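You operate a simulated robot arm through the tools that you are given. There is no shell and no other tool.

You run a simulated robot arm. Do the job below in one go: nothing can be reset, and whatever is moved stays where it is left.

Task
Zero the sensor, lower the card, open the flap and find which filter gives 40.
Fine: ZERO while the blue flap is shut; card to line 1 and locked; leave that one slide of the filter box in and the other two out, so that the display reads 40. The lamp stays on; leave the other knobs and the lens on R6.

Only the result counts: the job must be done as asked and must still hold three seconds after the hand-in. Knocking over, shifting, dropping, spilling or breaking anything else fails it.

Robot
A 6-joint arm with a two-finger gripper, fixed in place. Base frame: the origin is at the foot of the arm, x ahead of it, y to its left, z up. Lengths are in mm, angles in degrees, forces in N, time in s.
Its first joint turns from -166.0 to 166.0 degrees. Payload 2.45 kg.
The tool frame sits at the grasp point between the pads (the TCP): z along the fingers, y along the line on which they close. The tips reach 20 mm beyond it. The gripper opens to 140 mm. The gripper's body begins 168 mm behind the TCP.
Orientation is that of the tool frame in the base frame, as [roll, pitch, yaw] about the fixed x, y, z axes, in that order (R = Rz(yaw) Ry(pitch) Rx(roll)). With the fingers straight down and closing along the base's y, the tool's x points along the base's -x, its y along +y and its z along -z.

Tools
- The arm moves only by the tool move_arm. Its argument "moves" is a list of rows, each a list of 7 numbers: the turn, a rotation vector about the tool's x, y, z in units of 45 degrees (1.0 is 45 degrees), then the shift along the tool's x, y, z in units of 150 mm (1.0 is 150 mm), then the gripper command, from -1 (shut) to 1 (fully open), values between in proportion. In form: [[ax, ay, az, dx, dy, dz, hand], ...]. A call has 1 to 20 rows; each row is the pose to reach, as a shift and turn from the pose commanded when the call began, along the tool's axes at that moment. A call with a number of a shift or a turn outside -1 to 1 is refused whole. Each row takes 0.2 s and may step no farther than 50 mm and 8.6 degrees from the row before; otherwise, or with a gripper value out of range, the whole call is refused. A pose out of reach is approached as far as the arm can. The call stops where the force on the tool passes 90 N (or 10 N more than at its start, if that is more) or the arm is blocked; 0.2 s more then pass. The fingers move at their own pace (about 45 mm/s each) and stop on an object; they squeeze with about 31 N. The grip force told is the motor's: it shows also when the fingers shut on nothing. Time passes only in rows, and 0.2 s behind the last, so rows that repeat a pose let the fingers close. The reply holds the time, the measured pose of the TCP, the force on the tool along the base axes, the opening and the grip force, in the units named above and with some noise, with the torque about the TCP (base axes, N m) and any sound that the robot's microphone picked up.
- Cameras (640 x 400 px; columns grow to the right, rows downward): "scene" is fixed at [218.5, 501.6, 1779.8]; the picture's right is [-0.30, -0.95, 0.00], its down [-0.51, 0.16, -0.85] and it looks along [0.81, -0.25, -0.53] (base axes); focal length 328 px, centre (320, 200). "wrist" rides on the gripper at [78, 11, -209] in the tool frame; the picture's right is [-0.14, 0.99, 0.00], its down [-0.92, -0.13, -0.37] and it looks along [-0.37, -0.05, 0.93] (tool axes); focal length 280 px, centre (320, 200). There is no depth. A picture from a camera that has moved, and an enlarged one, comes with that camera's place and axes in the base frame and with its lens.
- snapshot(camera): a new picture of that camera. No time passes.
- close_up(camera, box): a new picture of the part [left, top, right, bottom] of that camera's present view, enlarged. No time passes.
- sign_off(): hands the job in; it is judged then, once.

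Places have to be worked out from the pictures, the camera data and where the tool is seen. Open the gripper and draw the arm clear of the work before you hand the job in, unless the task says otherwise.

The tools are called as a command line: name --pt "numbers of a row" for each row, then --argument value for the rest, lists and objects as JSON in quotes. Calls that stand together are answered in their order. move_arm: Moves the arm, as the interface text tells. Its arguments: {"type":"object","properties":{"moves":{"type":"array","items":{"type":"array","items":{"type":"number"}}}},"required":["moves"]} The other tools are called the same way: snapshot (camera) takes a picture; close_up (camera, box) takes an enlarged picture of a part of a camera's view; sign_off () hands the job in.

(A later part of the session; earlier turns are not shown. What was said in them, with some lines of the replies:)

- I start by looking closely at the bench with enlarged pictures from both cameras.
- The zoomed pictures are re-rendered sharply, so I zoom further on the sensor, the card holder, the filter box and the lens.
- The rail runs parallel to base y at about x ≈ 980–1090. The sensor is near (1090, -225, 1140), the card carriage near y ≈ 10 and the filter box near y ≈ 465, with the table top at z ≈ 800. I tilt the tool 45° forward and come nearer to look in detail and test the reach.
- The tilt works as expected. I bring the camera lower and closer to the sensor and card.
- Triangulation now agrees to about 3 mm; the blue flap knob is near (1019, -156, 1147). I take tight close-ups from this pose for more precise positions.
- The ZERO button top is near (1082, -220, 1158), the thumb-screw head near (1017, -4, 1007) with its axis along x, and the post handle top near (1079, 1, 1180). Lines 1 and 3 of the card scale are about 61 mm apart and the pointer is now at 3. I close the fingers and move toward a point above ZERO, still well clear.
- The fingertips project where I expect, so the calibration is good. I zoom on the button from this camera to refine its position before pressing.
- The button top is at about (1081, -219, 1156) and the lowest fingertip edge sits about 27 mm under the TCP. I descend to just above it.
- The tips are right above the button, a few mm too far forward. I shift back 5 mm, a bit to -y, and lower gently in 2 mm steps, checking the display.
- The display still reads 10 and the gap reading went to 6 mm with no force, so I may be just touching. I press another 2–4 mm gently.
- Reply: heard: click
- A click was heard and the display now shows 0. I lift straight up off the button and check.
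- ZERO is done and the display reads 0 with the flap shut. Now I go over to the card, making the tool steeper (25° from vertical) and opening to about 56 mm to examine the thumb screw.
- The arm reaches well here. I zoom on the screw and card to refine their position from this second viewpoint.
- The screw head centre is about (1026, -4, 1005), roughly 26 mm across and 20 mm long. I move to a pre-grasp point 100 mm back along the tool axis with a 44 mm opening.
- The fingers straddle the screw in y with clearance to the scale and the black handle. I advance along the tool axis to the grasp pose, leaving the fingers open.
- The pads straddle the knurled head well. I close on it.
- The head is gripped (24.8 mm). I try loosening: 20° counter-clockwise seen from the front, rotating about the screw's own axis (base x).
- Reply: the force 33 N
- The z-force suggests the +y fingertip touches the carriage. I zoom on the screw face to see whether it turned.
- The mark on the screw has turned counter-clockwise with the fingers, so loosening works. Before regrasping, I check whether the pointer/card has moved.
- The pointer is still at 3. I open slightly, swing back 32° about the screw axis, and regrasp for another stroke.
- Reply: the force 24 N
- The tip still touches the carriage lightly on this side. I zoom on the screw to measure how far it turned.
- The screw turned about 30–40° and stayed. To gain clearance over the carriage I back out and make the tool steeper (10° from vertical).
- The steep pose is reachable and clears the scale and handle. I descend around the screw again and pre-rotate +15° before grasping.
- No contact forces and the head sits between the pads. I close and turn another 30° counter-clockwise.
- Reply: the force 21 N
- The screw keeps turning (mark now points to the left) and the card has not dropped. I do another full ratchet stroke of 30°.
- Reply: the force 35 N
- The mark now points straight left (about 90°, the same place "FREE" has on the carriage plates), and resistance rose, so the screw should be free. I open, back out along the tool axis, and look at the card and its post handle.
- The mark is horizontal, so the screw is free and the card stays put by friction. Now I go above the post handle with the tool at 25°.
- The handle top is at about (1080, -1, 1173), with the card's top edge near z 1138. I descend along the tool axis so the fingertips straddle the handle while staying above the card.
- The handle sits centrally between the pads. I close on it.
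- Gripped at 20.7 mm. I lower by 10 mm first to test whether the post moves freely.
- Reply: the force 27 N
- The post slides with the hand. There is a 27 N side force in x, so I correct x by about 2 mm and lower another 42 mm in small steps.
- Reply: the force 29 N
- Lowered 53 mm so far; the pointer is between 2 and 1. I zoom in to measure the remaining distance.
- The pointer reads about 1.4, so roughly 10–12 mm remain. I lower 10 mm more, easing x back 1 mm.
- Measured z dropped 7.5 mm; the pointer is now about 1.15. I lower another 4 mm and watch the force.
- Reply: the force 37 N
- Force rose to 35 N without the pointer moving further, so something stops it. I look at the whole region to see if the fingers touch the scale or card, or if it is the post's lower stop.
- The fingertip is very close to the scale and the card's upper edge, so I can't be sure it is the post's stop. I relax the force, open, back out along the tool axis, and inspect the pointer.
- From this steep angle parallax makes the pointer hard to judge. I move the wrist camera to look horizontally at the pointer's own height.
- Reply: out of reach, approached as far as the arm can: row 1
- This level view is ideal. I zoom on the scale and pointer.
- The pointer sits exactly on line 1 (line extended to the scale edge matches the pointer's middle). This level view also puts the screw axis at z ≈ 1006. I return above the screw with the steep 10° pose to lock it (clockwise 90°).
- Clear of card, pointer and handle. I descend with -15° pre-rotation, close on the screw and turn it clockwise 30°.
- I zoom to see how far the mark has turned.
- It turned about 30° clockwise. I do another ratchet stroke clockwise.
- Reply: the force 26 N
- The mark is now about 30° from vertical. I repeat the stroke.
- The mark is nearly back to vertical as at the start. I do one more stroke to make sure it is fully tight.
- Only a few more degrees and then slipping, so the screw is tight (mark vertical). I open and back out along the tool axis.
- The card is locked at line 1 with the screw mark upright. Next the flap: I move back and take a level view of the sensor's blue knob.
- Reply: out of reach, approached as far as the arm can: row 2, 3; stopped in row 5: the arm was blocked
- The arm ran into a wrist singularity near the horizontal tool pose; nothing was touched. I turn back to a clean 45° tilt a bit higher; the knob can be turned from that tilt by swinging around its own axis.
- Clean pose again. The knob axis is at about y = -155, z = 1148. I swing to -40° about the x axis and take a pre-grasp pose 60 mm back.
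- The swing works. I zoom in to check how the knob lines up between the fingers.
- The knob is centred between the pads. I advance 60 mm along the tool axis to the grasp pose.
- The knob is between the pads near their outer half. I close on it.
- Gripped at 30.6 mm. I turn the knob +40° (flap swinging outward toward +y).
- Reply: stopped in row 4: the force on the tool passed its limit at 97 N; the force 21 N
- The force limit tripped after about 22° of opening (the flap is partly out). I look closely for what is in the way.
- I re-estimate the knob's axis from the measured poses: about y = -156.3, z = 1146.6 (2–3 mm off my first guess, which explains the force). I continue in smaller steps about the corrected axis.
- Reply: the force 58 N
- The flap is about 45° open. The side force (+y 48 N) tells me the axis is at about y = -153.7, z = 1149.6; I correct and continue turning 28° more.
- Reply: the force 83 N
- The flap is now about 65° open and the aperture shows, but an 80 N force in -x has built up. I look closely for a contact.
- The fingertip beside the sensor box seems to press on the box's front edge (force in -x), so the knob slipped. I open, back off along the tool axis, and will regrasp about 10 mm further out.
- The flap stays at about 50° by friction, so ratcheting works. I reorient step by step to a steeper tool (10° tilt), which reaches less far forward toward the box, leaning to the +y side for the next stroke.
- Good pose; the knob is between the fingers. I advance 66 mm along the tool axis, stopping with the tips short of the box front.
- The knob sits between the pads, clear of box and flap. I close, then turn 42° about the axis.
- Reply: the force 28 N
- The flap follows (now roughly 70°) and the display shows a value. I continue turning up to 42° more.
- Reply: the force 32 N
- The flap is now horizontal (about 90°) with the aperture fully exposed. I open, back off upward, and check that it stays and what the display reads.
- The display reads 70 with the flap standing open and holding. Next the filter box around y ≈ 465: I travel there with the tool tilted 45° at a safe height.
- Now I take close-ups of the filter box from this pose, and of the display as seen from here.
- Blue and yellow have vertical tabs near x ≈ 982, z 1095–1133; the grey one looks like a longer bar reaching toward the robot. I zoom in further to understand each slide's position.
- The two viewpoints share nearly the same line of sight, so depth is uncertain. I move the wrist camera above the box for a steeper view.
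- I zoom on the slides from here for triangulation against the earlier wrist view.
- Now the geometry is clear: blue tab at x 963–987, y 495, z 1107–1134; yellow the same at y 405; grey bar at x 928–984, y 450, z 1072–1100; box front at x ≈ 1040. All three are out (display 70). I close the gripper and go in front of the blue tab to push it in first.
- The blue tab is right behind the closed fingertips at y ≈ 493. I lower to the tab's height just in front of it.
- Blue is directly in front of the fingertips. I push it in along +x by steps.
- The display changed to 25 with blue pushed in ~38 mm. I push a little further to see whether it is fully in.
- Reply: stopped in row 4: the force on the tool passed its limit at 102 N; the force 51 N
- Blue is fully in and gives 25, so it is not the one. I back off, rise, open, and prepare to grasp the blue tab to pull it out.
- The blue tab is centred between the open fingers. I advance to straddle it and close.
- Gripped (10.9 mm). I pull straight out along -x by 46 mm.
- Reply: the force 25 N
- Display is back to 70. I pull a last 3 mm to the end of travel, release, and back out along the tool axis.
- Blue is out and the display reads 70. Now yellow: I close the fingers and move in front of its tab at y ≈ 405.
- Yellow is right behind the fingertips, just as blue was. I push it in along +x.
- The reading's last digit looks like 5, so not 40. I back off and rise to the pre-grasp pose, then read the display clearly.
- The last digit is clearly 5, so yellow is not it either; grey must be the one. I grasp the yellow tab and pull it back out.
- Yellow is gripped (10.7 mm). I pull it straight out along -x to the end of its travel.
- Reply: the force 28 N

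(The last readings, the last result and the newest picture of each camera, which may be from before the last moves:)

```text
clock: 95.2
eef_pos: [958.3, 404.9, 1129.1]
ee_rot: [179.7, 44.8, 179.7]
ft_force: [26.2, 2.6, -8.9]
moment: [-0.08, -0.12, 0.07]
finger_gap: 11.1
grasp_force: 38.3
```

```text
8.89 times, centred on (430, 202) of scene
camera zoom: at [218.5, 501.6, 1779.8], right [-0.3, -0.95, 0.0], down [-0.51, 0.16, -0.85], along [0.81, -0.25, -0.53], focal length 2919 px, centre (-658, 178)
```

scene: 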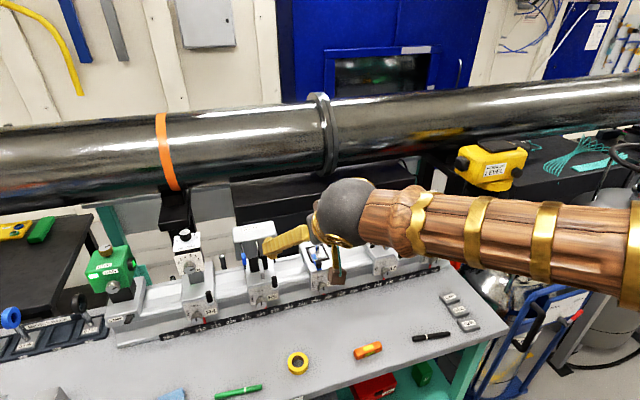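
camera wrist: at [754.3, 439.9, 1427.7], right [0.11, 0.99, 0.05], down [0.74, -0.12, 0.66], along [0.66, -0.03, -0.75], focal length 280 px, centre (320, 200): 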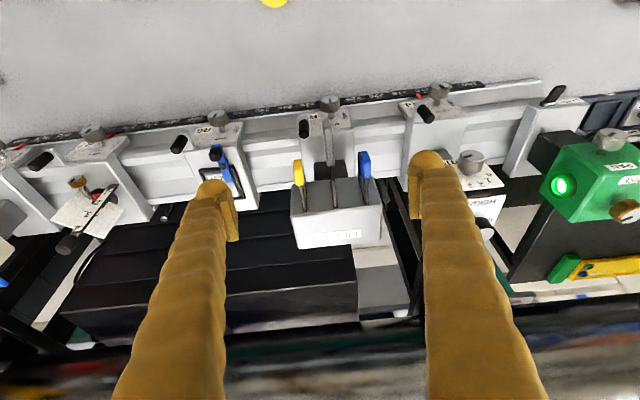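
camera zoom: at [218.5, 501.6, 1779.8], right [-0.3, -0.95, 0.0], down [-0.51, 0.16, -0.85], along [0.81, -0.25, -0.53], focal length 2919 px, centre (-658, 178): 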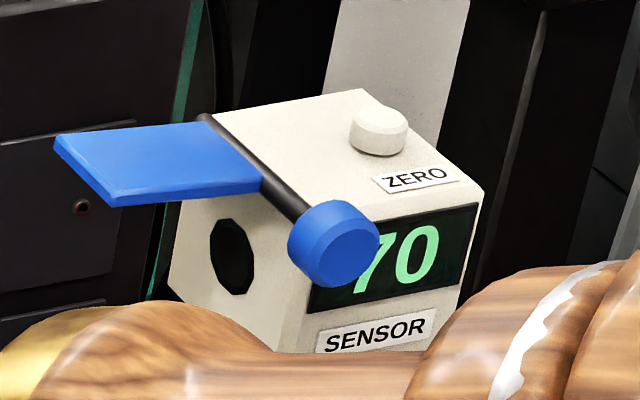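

Display is 70 again with yellow fully out. I release, back out, and close the fingers on the way to the grey slide (y ≈ 450).

move_arm --pt "0 0 0 -0.01 0 0.01 -1" --pt "0 0 0 -0.01 0 0.01 -0.6" --pt "0 0 0 -0.01 0 0.01 -0.514" --pt "0 0 0 -0.01 0 -0.1 -0.514" --pt "0 0 0 -0.01 0 -0.3 -0.514" --pt "0 0 0 -0.01 0 -0.55 -0.514"

move_arm --pt "0 0 0 0.1 0.1 -0.05 -1" --pt "0 0 0 0.25 0.2 -0.04 -1" --pt "0 0 0 0.4 0.3 -0.02 -1" --pt "0 0 0 0.5 0.3 0.02 -1"

close_up --camera "wrist" --box '[200, 40, 440, 240]'

close_up --camera "scene" --box '[400, 180, 460, 225]'

```text
clock: 96.6
eef_pos: [898.3, 404.4, 1186.8]
ee_rot: [179.7, 44.6, 179.7]
ft_force: [-0.2, 0.4, -0.2]
moment: [0.02, -0.08, -0.02]
finger_gap: 34.1
grasp_force: 0.0
```

```text
clock: 97.6
eef_pos: [847.7, 451.2, 1132.7]
ee_rot: [179.7, 44.6, 179.6]
ft_force: [0.1, 0.0, -0.6]
moment: [0.01, 0.01, -0.01]
finger_gap: 0.1
grasp_force: 29.6
```

```text
2.00 times, centred on (320, 140) of wrist
camera zoom: at [645.3, 462.0, 1225.5], right [0.1, 0.99, 0.1], down [0.39, -0.13, 0.91], along [0.91, -0.05, -0.4], focal length 561 px, centre (320, 320)
```

zoom: 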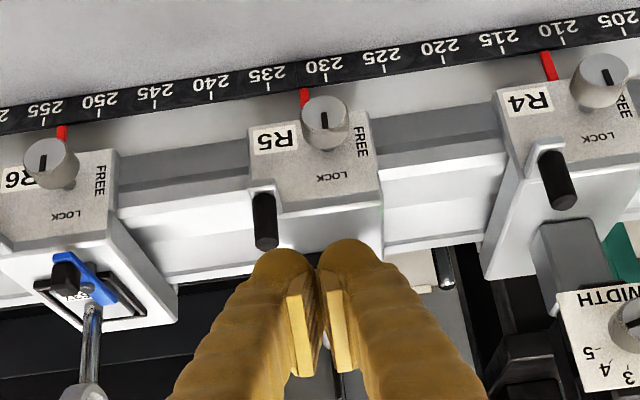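

```text
8.89 times, centred on (430, 202) of scene
camera zoom: at [218.5, 501.6, 1779.8], right [-0.3, -0.95, 0.0], down [-0.51, 0.16, -0.85], along [0.81, -0.25, -0.53], focal length 2919 px, centre (-658, 178)
```

zoom: 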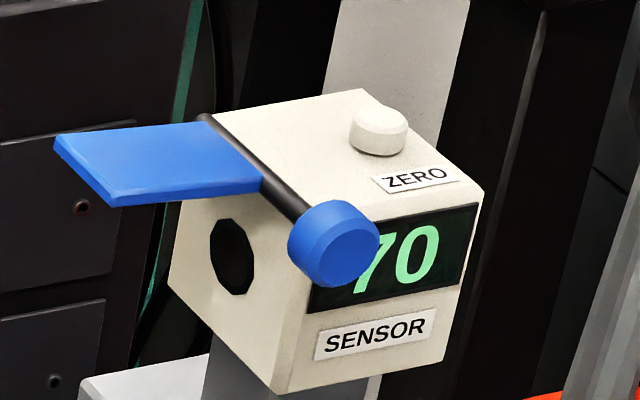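

The grey handle is hidden behind the fingers as expected. I lower to its height, still 15 mm in front of it.

move_arm --pt "0 0 0 0.018 -0.004 0.19 -1" --pt "0 0 0 0.035 -0.007 0.387 -1"

close_up --camera "wrist" --box '[240, 80, 400, 240]'

close_up --camera "scene" --box '[220, 200, 300, 290]'

```text
clock: 98.2
eef_pos: [884.9, 450.0, 1090.1]
ee_rot: [179.6, 44.7, 179.5]
ft_force: [-0.6, -1.1, 0.0]
moment: [-0.02, 0.0, 0.03]
finger_gap: 0.0
grasp_force: 29.2
```

```text
2.50 times, centred on (320, 160) of wrist
camera zoom: at [682.1, 461.0, 1181.0], right [0.1, 0.99, 0.1], down [0.39, -0.13, 0.91], along [0.91, -0.05, -0.4], focal length 701 px, centre (320, 300)
```

zoom: 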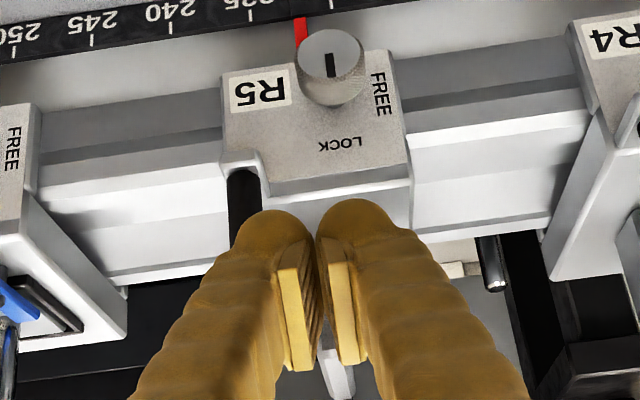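

```text
4.44 times, centred on (260, 245) of scene
camera zoom: at [218.5, 501.6, 1779.8], right [-0.3, -0.95, 0.0], down [-0.51, 0.16, -0.85], along [0.81, -0.25, -0.53], focal length 1460 px, centre (587, 0)
```

zoom: 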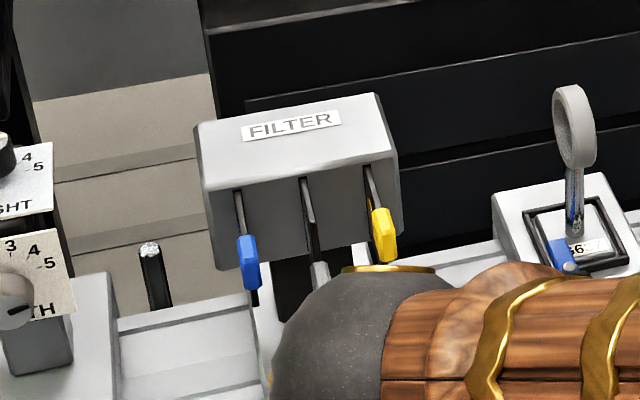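

Grey is straight ahead of the fingertips. I push it in along +x.

move_arm --pt "0 0 0 -0.03 0 0.03 -1" --pt "0 0 0 -0.06 0 0.06 -1" --pt "0 0 0 -0.09 0 0.09 -1" --pt "0 0 0 -0.12 0 0.12 -1" --pt "0 0 0 -0.15 0 0.15 -1" --pt "0 0 0 -0.18 0 0.18 -1" --pt "0 0 0 -0.21 0 0.21 -1" --pt "0 0 0 -0.24 0 0.24 -1" --pt "0 0 0 -0.26 0 0.26 -1" --pt "0 0 0 -0.275 0 0.275 -1"

close_up --camera "wrist" --box '[240, 80, 400, 240]'

close_up --camera "scene" --box '[400, 180, 460, 225]'

close_up --camera "scene" --box '[220, 200, 300, 290]'

```text
clock: 100.4
eef_pos: [943.7, 449.3, 1088.3]
ee_rot: [179.8, 44.6, 179.7]
ft_force: [-4.5, -0.5, 0.3]
moment: [-0.01, -0.03, 0.01]
finger_gap: 0.3
grasp_force: 28.7
```

```text
2.50 times, centred on (320, 160) of wrist
camera zoom: at [741.2, 459.6, 1179.5], right [0.1, 0.99, 0.1], down [0.39, -0.13, 0.91], along [0.91, -0.05, -0.4], focal length 701 px, centre (320, 300)
```

zoom: 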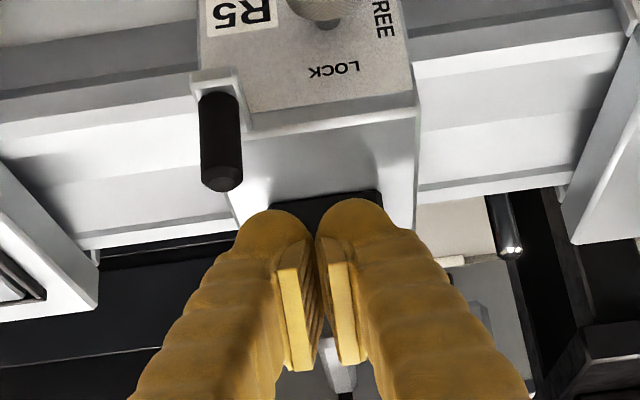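

```text
8.89 times, centred on (430, 202) of scene
camera zoom: at [218.5, 501.6, 1779.8], right [-0.3, -0.95, 0.0], down [-0.51, 0.16, -0.85], along [0.81, -0.25, -0.53], focal length 2919 px, centre (-658, 178)
```

zoom: 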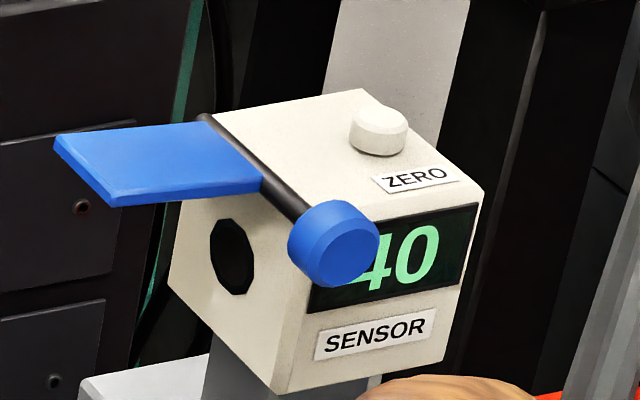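

```text
4.44 times, centred on (260, 245) of scene
camera zoom: at [218.5, 501.6, 1779.8], right [-0.3, -0.95, 0.0], down [-0.51, 0.16, -0.85], along [0.81, -0.25, -0.53], focal length 1460 px, centre (587, 0)
```

zoom: 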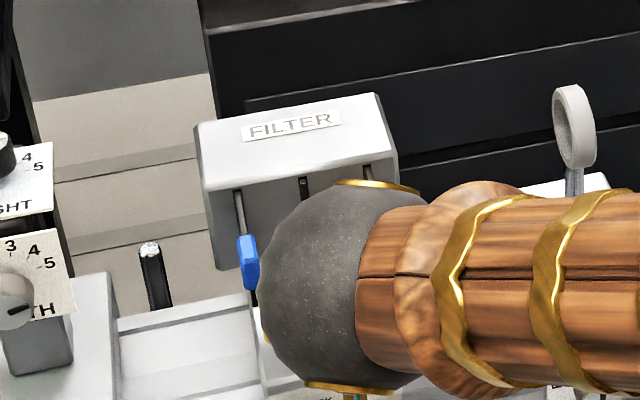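

The display reads 40: grey is the right filter. I push a couple of mm more, gently, to seat it at the end stop.

move_arm --pt "0 0 0 -0.009 0 0.009 -1" --pt "0 0 0 -0.016 0 0.016 -1" --pt "0 0 0 -0.016 0 0.016 -1"

close_up --camera "scene" --box '[400, 180, 460, 225]'

```text
clock: 101.2
eef_pos: [946.7, 449.3, 1087.5]
ee_rot: [179.7, 44.6, 179.7]
ft_force: [-74.8, -1.3, 10.1]
moment: [-0.13, -0.21, -0.03]
finger_gap: 6.1
grasp_force: 29.4
```

```text
8.89 times, centred on (430, 202) of scene
camera zoom: at [218.5, 501.6, 1779.8], right [-0.3, -0.95, 0.0], down [-0.51, 0.16, -0.85], along [0.81, -0.25, -0.53], focal length 2919 px, centre (-658, 178)
```

zoom: 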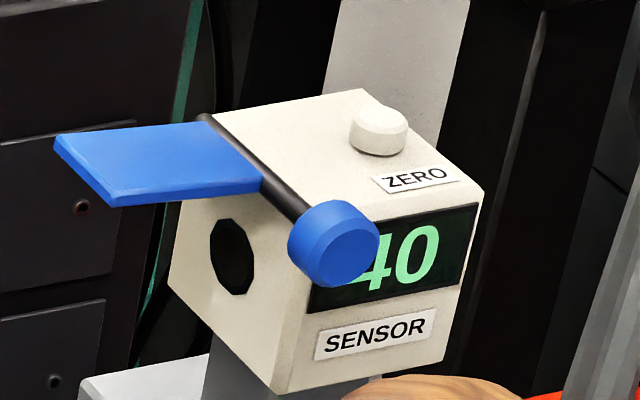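

Grey is against its stop and the display holds 40. I relax, part the fingers slightly so nothing is pinched, and back straight out.

move_arm --pt "0 0 0 0.016 0 -0.016 -0.7" --pt "0 0 0 0.016 0 -0.016 -0.7" --pt "0 0 0 0.07 0 -0.07 -0.7" --pt "0 0 0 0.16 0 -0.16 -0.7" --pt "0 0 0 0.16 0 -0.4 -0.7" --pt "0 0 0 0.16 0 -0.65 -0.7" --pt "0 0 0 0.1 0 -0.9 -0.7"

snapshot --camera "scene"

snapshot --camera "wrist"

```text
clock: 102.8
eef_pos: [841.3, 450.4, 1174.5]
ee_rot: [179.8, 44.7, 179.7]
ft_force: [0.0, 0.4, 0.5]
moment: [-0.02, -0.01, -0.04]
finger_gap: 21.2
grasp_force: 0.2
```

```text
taken
```

scene: 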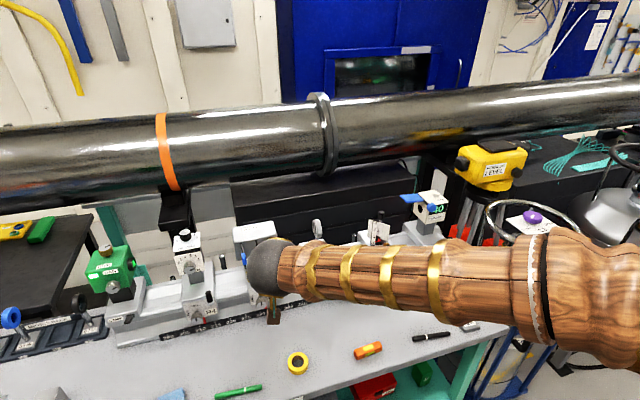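

```text
taken
camera wrist: at [638.4, 460.8, 1266.0], right [0.1, 0.99, 0.1], down [0.4, -0.13, 0.91], along [0.91, -0.05, -0.4], focal length 280 px, centre (320, 200)
```

wrist: 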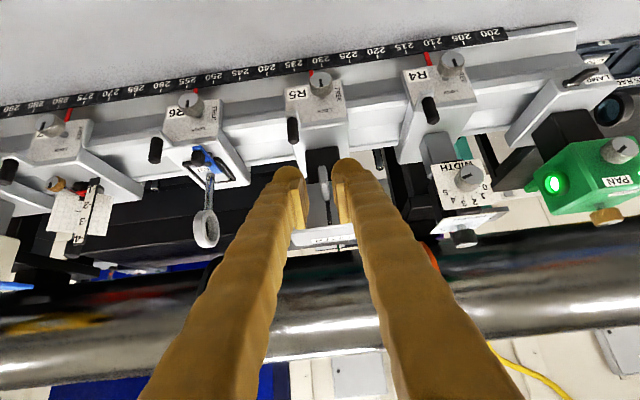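

Now I open the gripper and draw the arm back and up, clear of the work.

move_arm --pt "0 0 0 0 0 -0.15 -0.2" --pt "0 0 0 0 0 -0.4 0.2" --pt "0 0 0 0 -0.2 -0.6 0.6" --pt "0 0 0 0 -0.45 -0.75 1" --pt "0 0 0 0 -0.7 -0.85 1" --pt "0 0 0 0 -1 -0.94 1"

move_arm --pt "0 0 0 0 -0.2 -0.15 1" --pt "0 0 0 0 -0.45 -0.3 1" --pt "0 0 0 0 -0.7 -0.45 1" --pt "0 0 0 0 -1 -0.6 1"

snapshot --camera "scene"

snapshot --camera "wrist"

```text
clock: 104.2
eef_pos: [742.3, 297.8, 1272.6]
ee_rot: [179.7, 44.7, 179.8]
ft_force: [0.9, 0.5, 0.6]
moment: [-0.04, 0.01, -0.01]
finger_gap: 139.8
grasp_force: 0.1
```

```text
refused: row 4 steps farther than a row can; nothing moved
```

```text
taken
```

scene: 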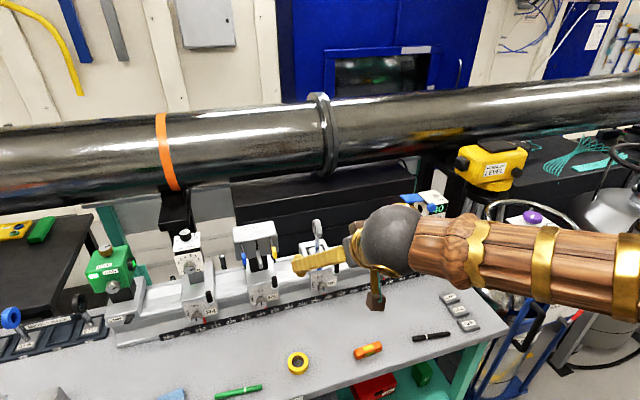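

```text
taken
camera wrist: at [539.0, 310.1, 1364.1], right [0.1, 0.99, 0.1], down [0.4, -0.13, 0.91], along [0.91, -0.05, -0.4], focal length 280 px, centre (320, 200)
```

wrist: 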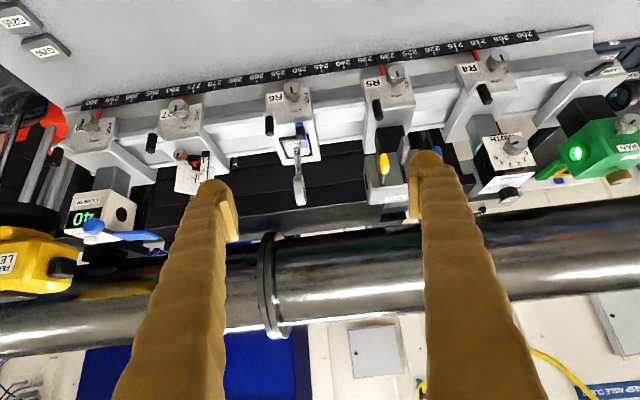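

The second move was refused for step size; I repeat it with more rows to clear the arm from the scene view.

move_arm --pt "0 0 0 -0.05 -0.2 -0.1 1" --pt "0 0 0 -0.1 -0.4 -0.2 1" --pt "0 0 0 -0.15 -0.6 -0.3 1" --pt "0 0 0 -0.2 -0.8 -0.4 1" --pt "0 0 0 -0.25 -1 -0.5 1" --pt "0 0 0 -0.3 -1 -0.7 1" --pt "0 0 0 -0.35 -1 -0.9 1"

move_arm --pt "0 0 0 -0.1 -0.2 -0.1 1" --pt "0 0 0 -0.2 -0.4 -0.2 1" --pt "0 0 0 -0.3 -0.6 -0.3 1" --pt "0 0 0 -0.4 -0.8 -0.4 1" --pt "0 0 0 -0.5 -1 -0.5 1"

snapshot --camera "scene"

close_up --camera "scene" --box '[340, 170, 480, 290]'

close_up --camera "scene" --box '[220, 200, 350, 310]'

close_up --camera "scene" --box '[80, 220, 230, 340]'

```text
clock: 105.8
eef_pos: [683.2, 148.4, 1403.3]
ee_rot: [179.8, 44.6, 179.6]
ft_force: [-0.2, 0.0, -0.3]
moment: [-0.01, 0.0, 0.0]
finger_gap: 139.7
grasp_force: 0.0
```

```text
clock: 107.0
eef_pos: [684.2, -4.1, 1511.9]
ee_rot: [179.8, 44.8, 179.7]
ft_force: [1.0, 0.1, 0.3]
moment: [0.04, -0.01, 0.01]
finger_gap: 140.3
grasp_force: 0.1
```

```text
taken
```

scene: 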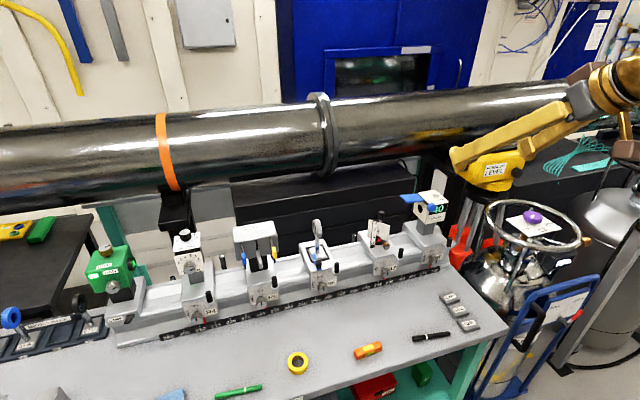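

```text
3.33 times, centred on (410, 230) of scene
camera zoom: at [218.5, 501.6, 1779.8], right [-0.3, -0.95, 0.0], down [-0.51, 0.16, -0.85], along [0.81, -0.25, -0.53], focal length 1095 px, centre (20, 100)
```

zoom: 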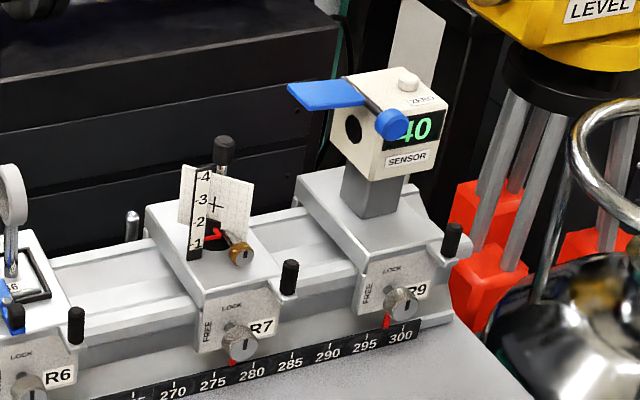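

```text
3.64 times, centred on (285, 255) of scene
camera zoom: at [218.5, 501.6, 1779.8], right [-0.3, -0.95, 0.0], down [-0.51, 0.16, -0.85], along [0.81, -0.25, -0.53], focal length 1194 px, centre (447, 0)
```

zoom: 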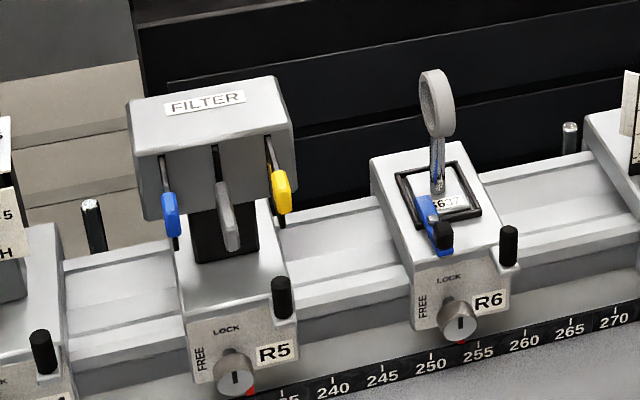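

```text
3.33 times, centred on (155, 280) of scene
camera zoom: at [218.5, 501.6, 1779.8], right [-0.3, -0.95, 0.0], down [-0.51, 0.16, -0.85], along [0.81, -0.25, -0.53], focal length 1095 px, centre (870, -67)
```

zoom: 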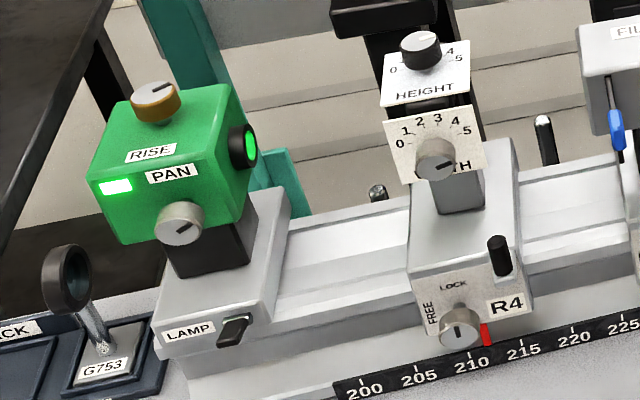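

All carriages, knobs, lens and the other two slides match their starting places, and the display reads 40. I make a last close check of the card pointer and lock screw and of the display.

close_up --camera "scene" --box '[364, 222, 412, 252]'

close_up --camera "scene" --box '[400, 185, 460, 225]'

snapshot --camera "wrist"

```text
13.33 times, centred on (388, 237) of scene
camera zoom: at [218.5, 501.6, 1779.8], right [-0.3, -0.95, 0.0], down [-0.51, 0.16, -0.85], along [0.81, -0.25, -0.53], focal length 4379 px, centre (-587, -293)
```

zoom: 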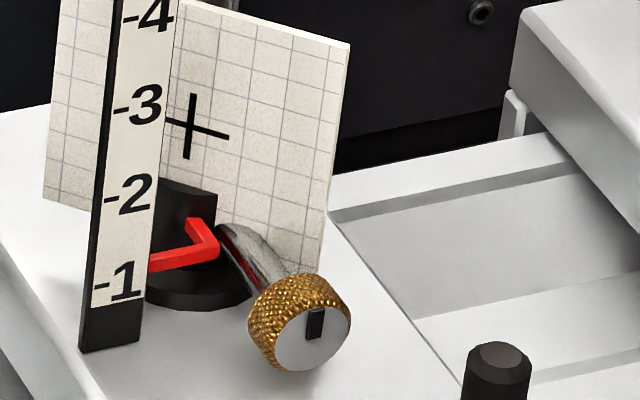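

```text
10.00 times, centred on (430, 205) of scene
camera zoom: at [218.5, 501.6, 1779.8], right [-0.3, -0.95, 0.0], down [-0.51, 0.16, -0.85], along [0.81, -0.25, -0.53], focal length 3284 px, centre (-780, 150)
```

zoom: 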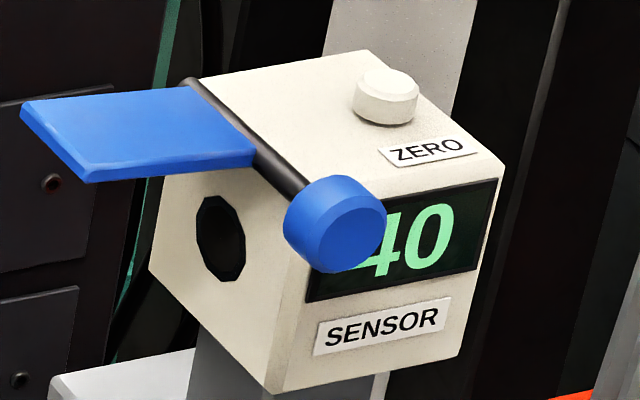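

```text
taken
camera wrist: at [481.6, 7.7, 1603.0], right [0.1, 0.99, 0.1], down [0.39, -0.13, 0.91], along [0.91, -0.05, -0.4], focal length 280 px, centre (320, 200)
```

wrist: 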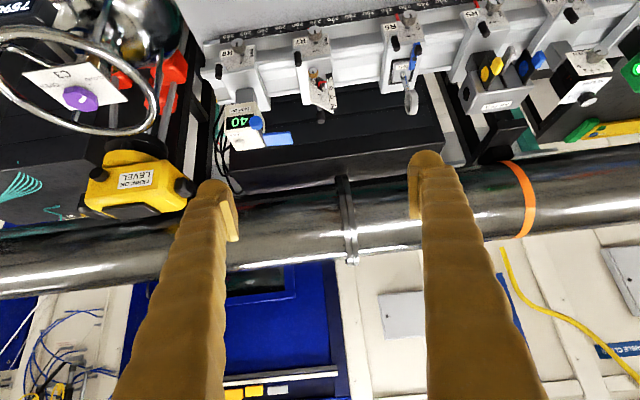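

I compare the pointer with the identical crop taken before locking, to be sure it did not creep.

close_up --camera "scene" --box '[380, 230, 400, 250]'

close_up --camera "scene" --box '[370, 210, 410, 250]'

```text
16.00 times, centred on (390, 240) of scene
camera zoom: at [218.5, 501.6, 1779.8], right [-0.3, -0.95, 0.0], down [-0.51, 0.16, -0.85], along [0.81, -0.25, -0.53], focal length 5254 px, centre (-800, -440)
```

zoom: 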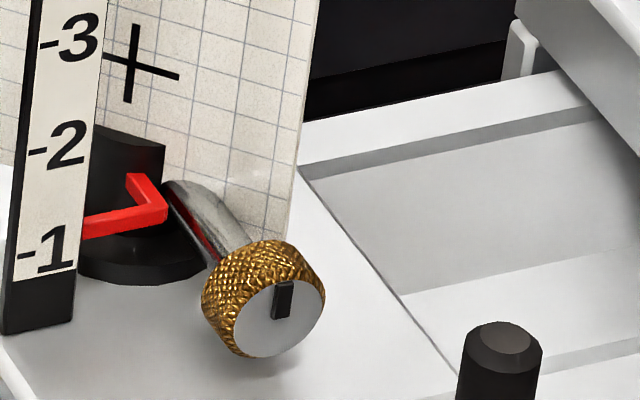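

```text
10.00 times, centred on (390, 230) of scene
camera zoom: at [218.5, 501.6, 1779.8], right [-0.3, -0.95, 0.0], down [-0.51, 0.16, -0.85], along [0.81, -0.25, -0.53], focal length 3284 px, centre (-380, -100)
```

zoom: 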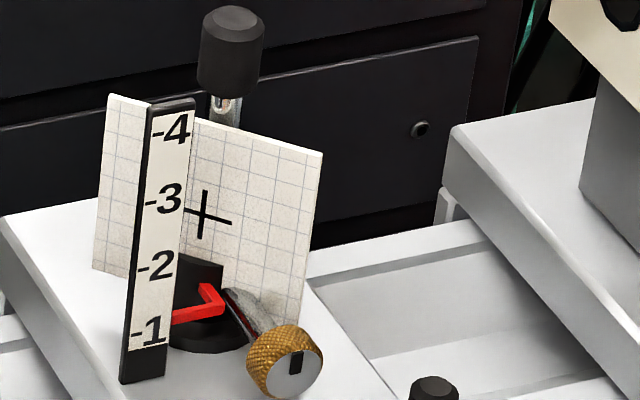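

The pointer is in exactly the same place as in the level view that showed it on line 1. The screw is locked, the flap is open, only the grey slide is in, and the display reads 40. The gripper is open and the arm is clear, so I hand in.

sign_off

```text
The job is handed in.
```

The job is handed in: the grey filter gives 40. When I handed in, the display read 40.

- **Zero:** I pressed ZERO while the blue flap was still shut, and the display went from 10 to 0.
- **Card:** I lowered it from line 3 to line 1 and tightened the thumb screw again. A level view showed the pointer on line 1, and it did not move when I locked it.
- **Flap:** It is open to about horizontal and stays there by itself. With no filter in, the display read 70.
- **Filters:** Blue gave 25. Yellow's first digit was hidden, but the second was a 5, so it was not 40. Grey gave 40. Grey is pushed in to its stop; blue and yellow are back out where they started.

The gripper pressed hard three times, at about 80–100 N: twice while turning the flap knob, probably with a fingertip against the sensor box, and once when the blue slide reached its stop. In the final pictures the lamp was still on and the lens still on R6. The carriages and other knobs looked just as they did at the start.
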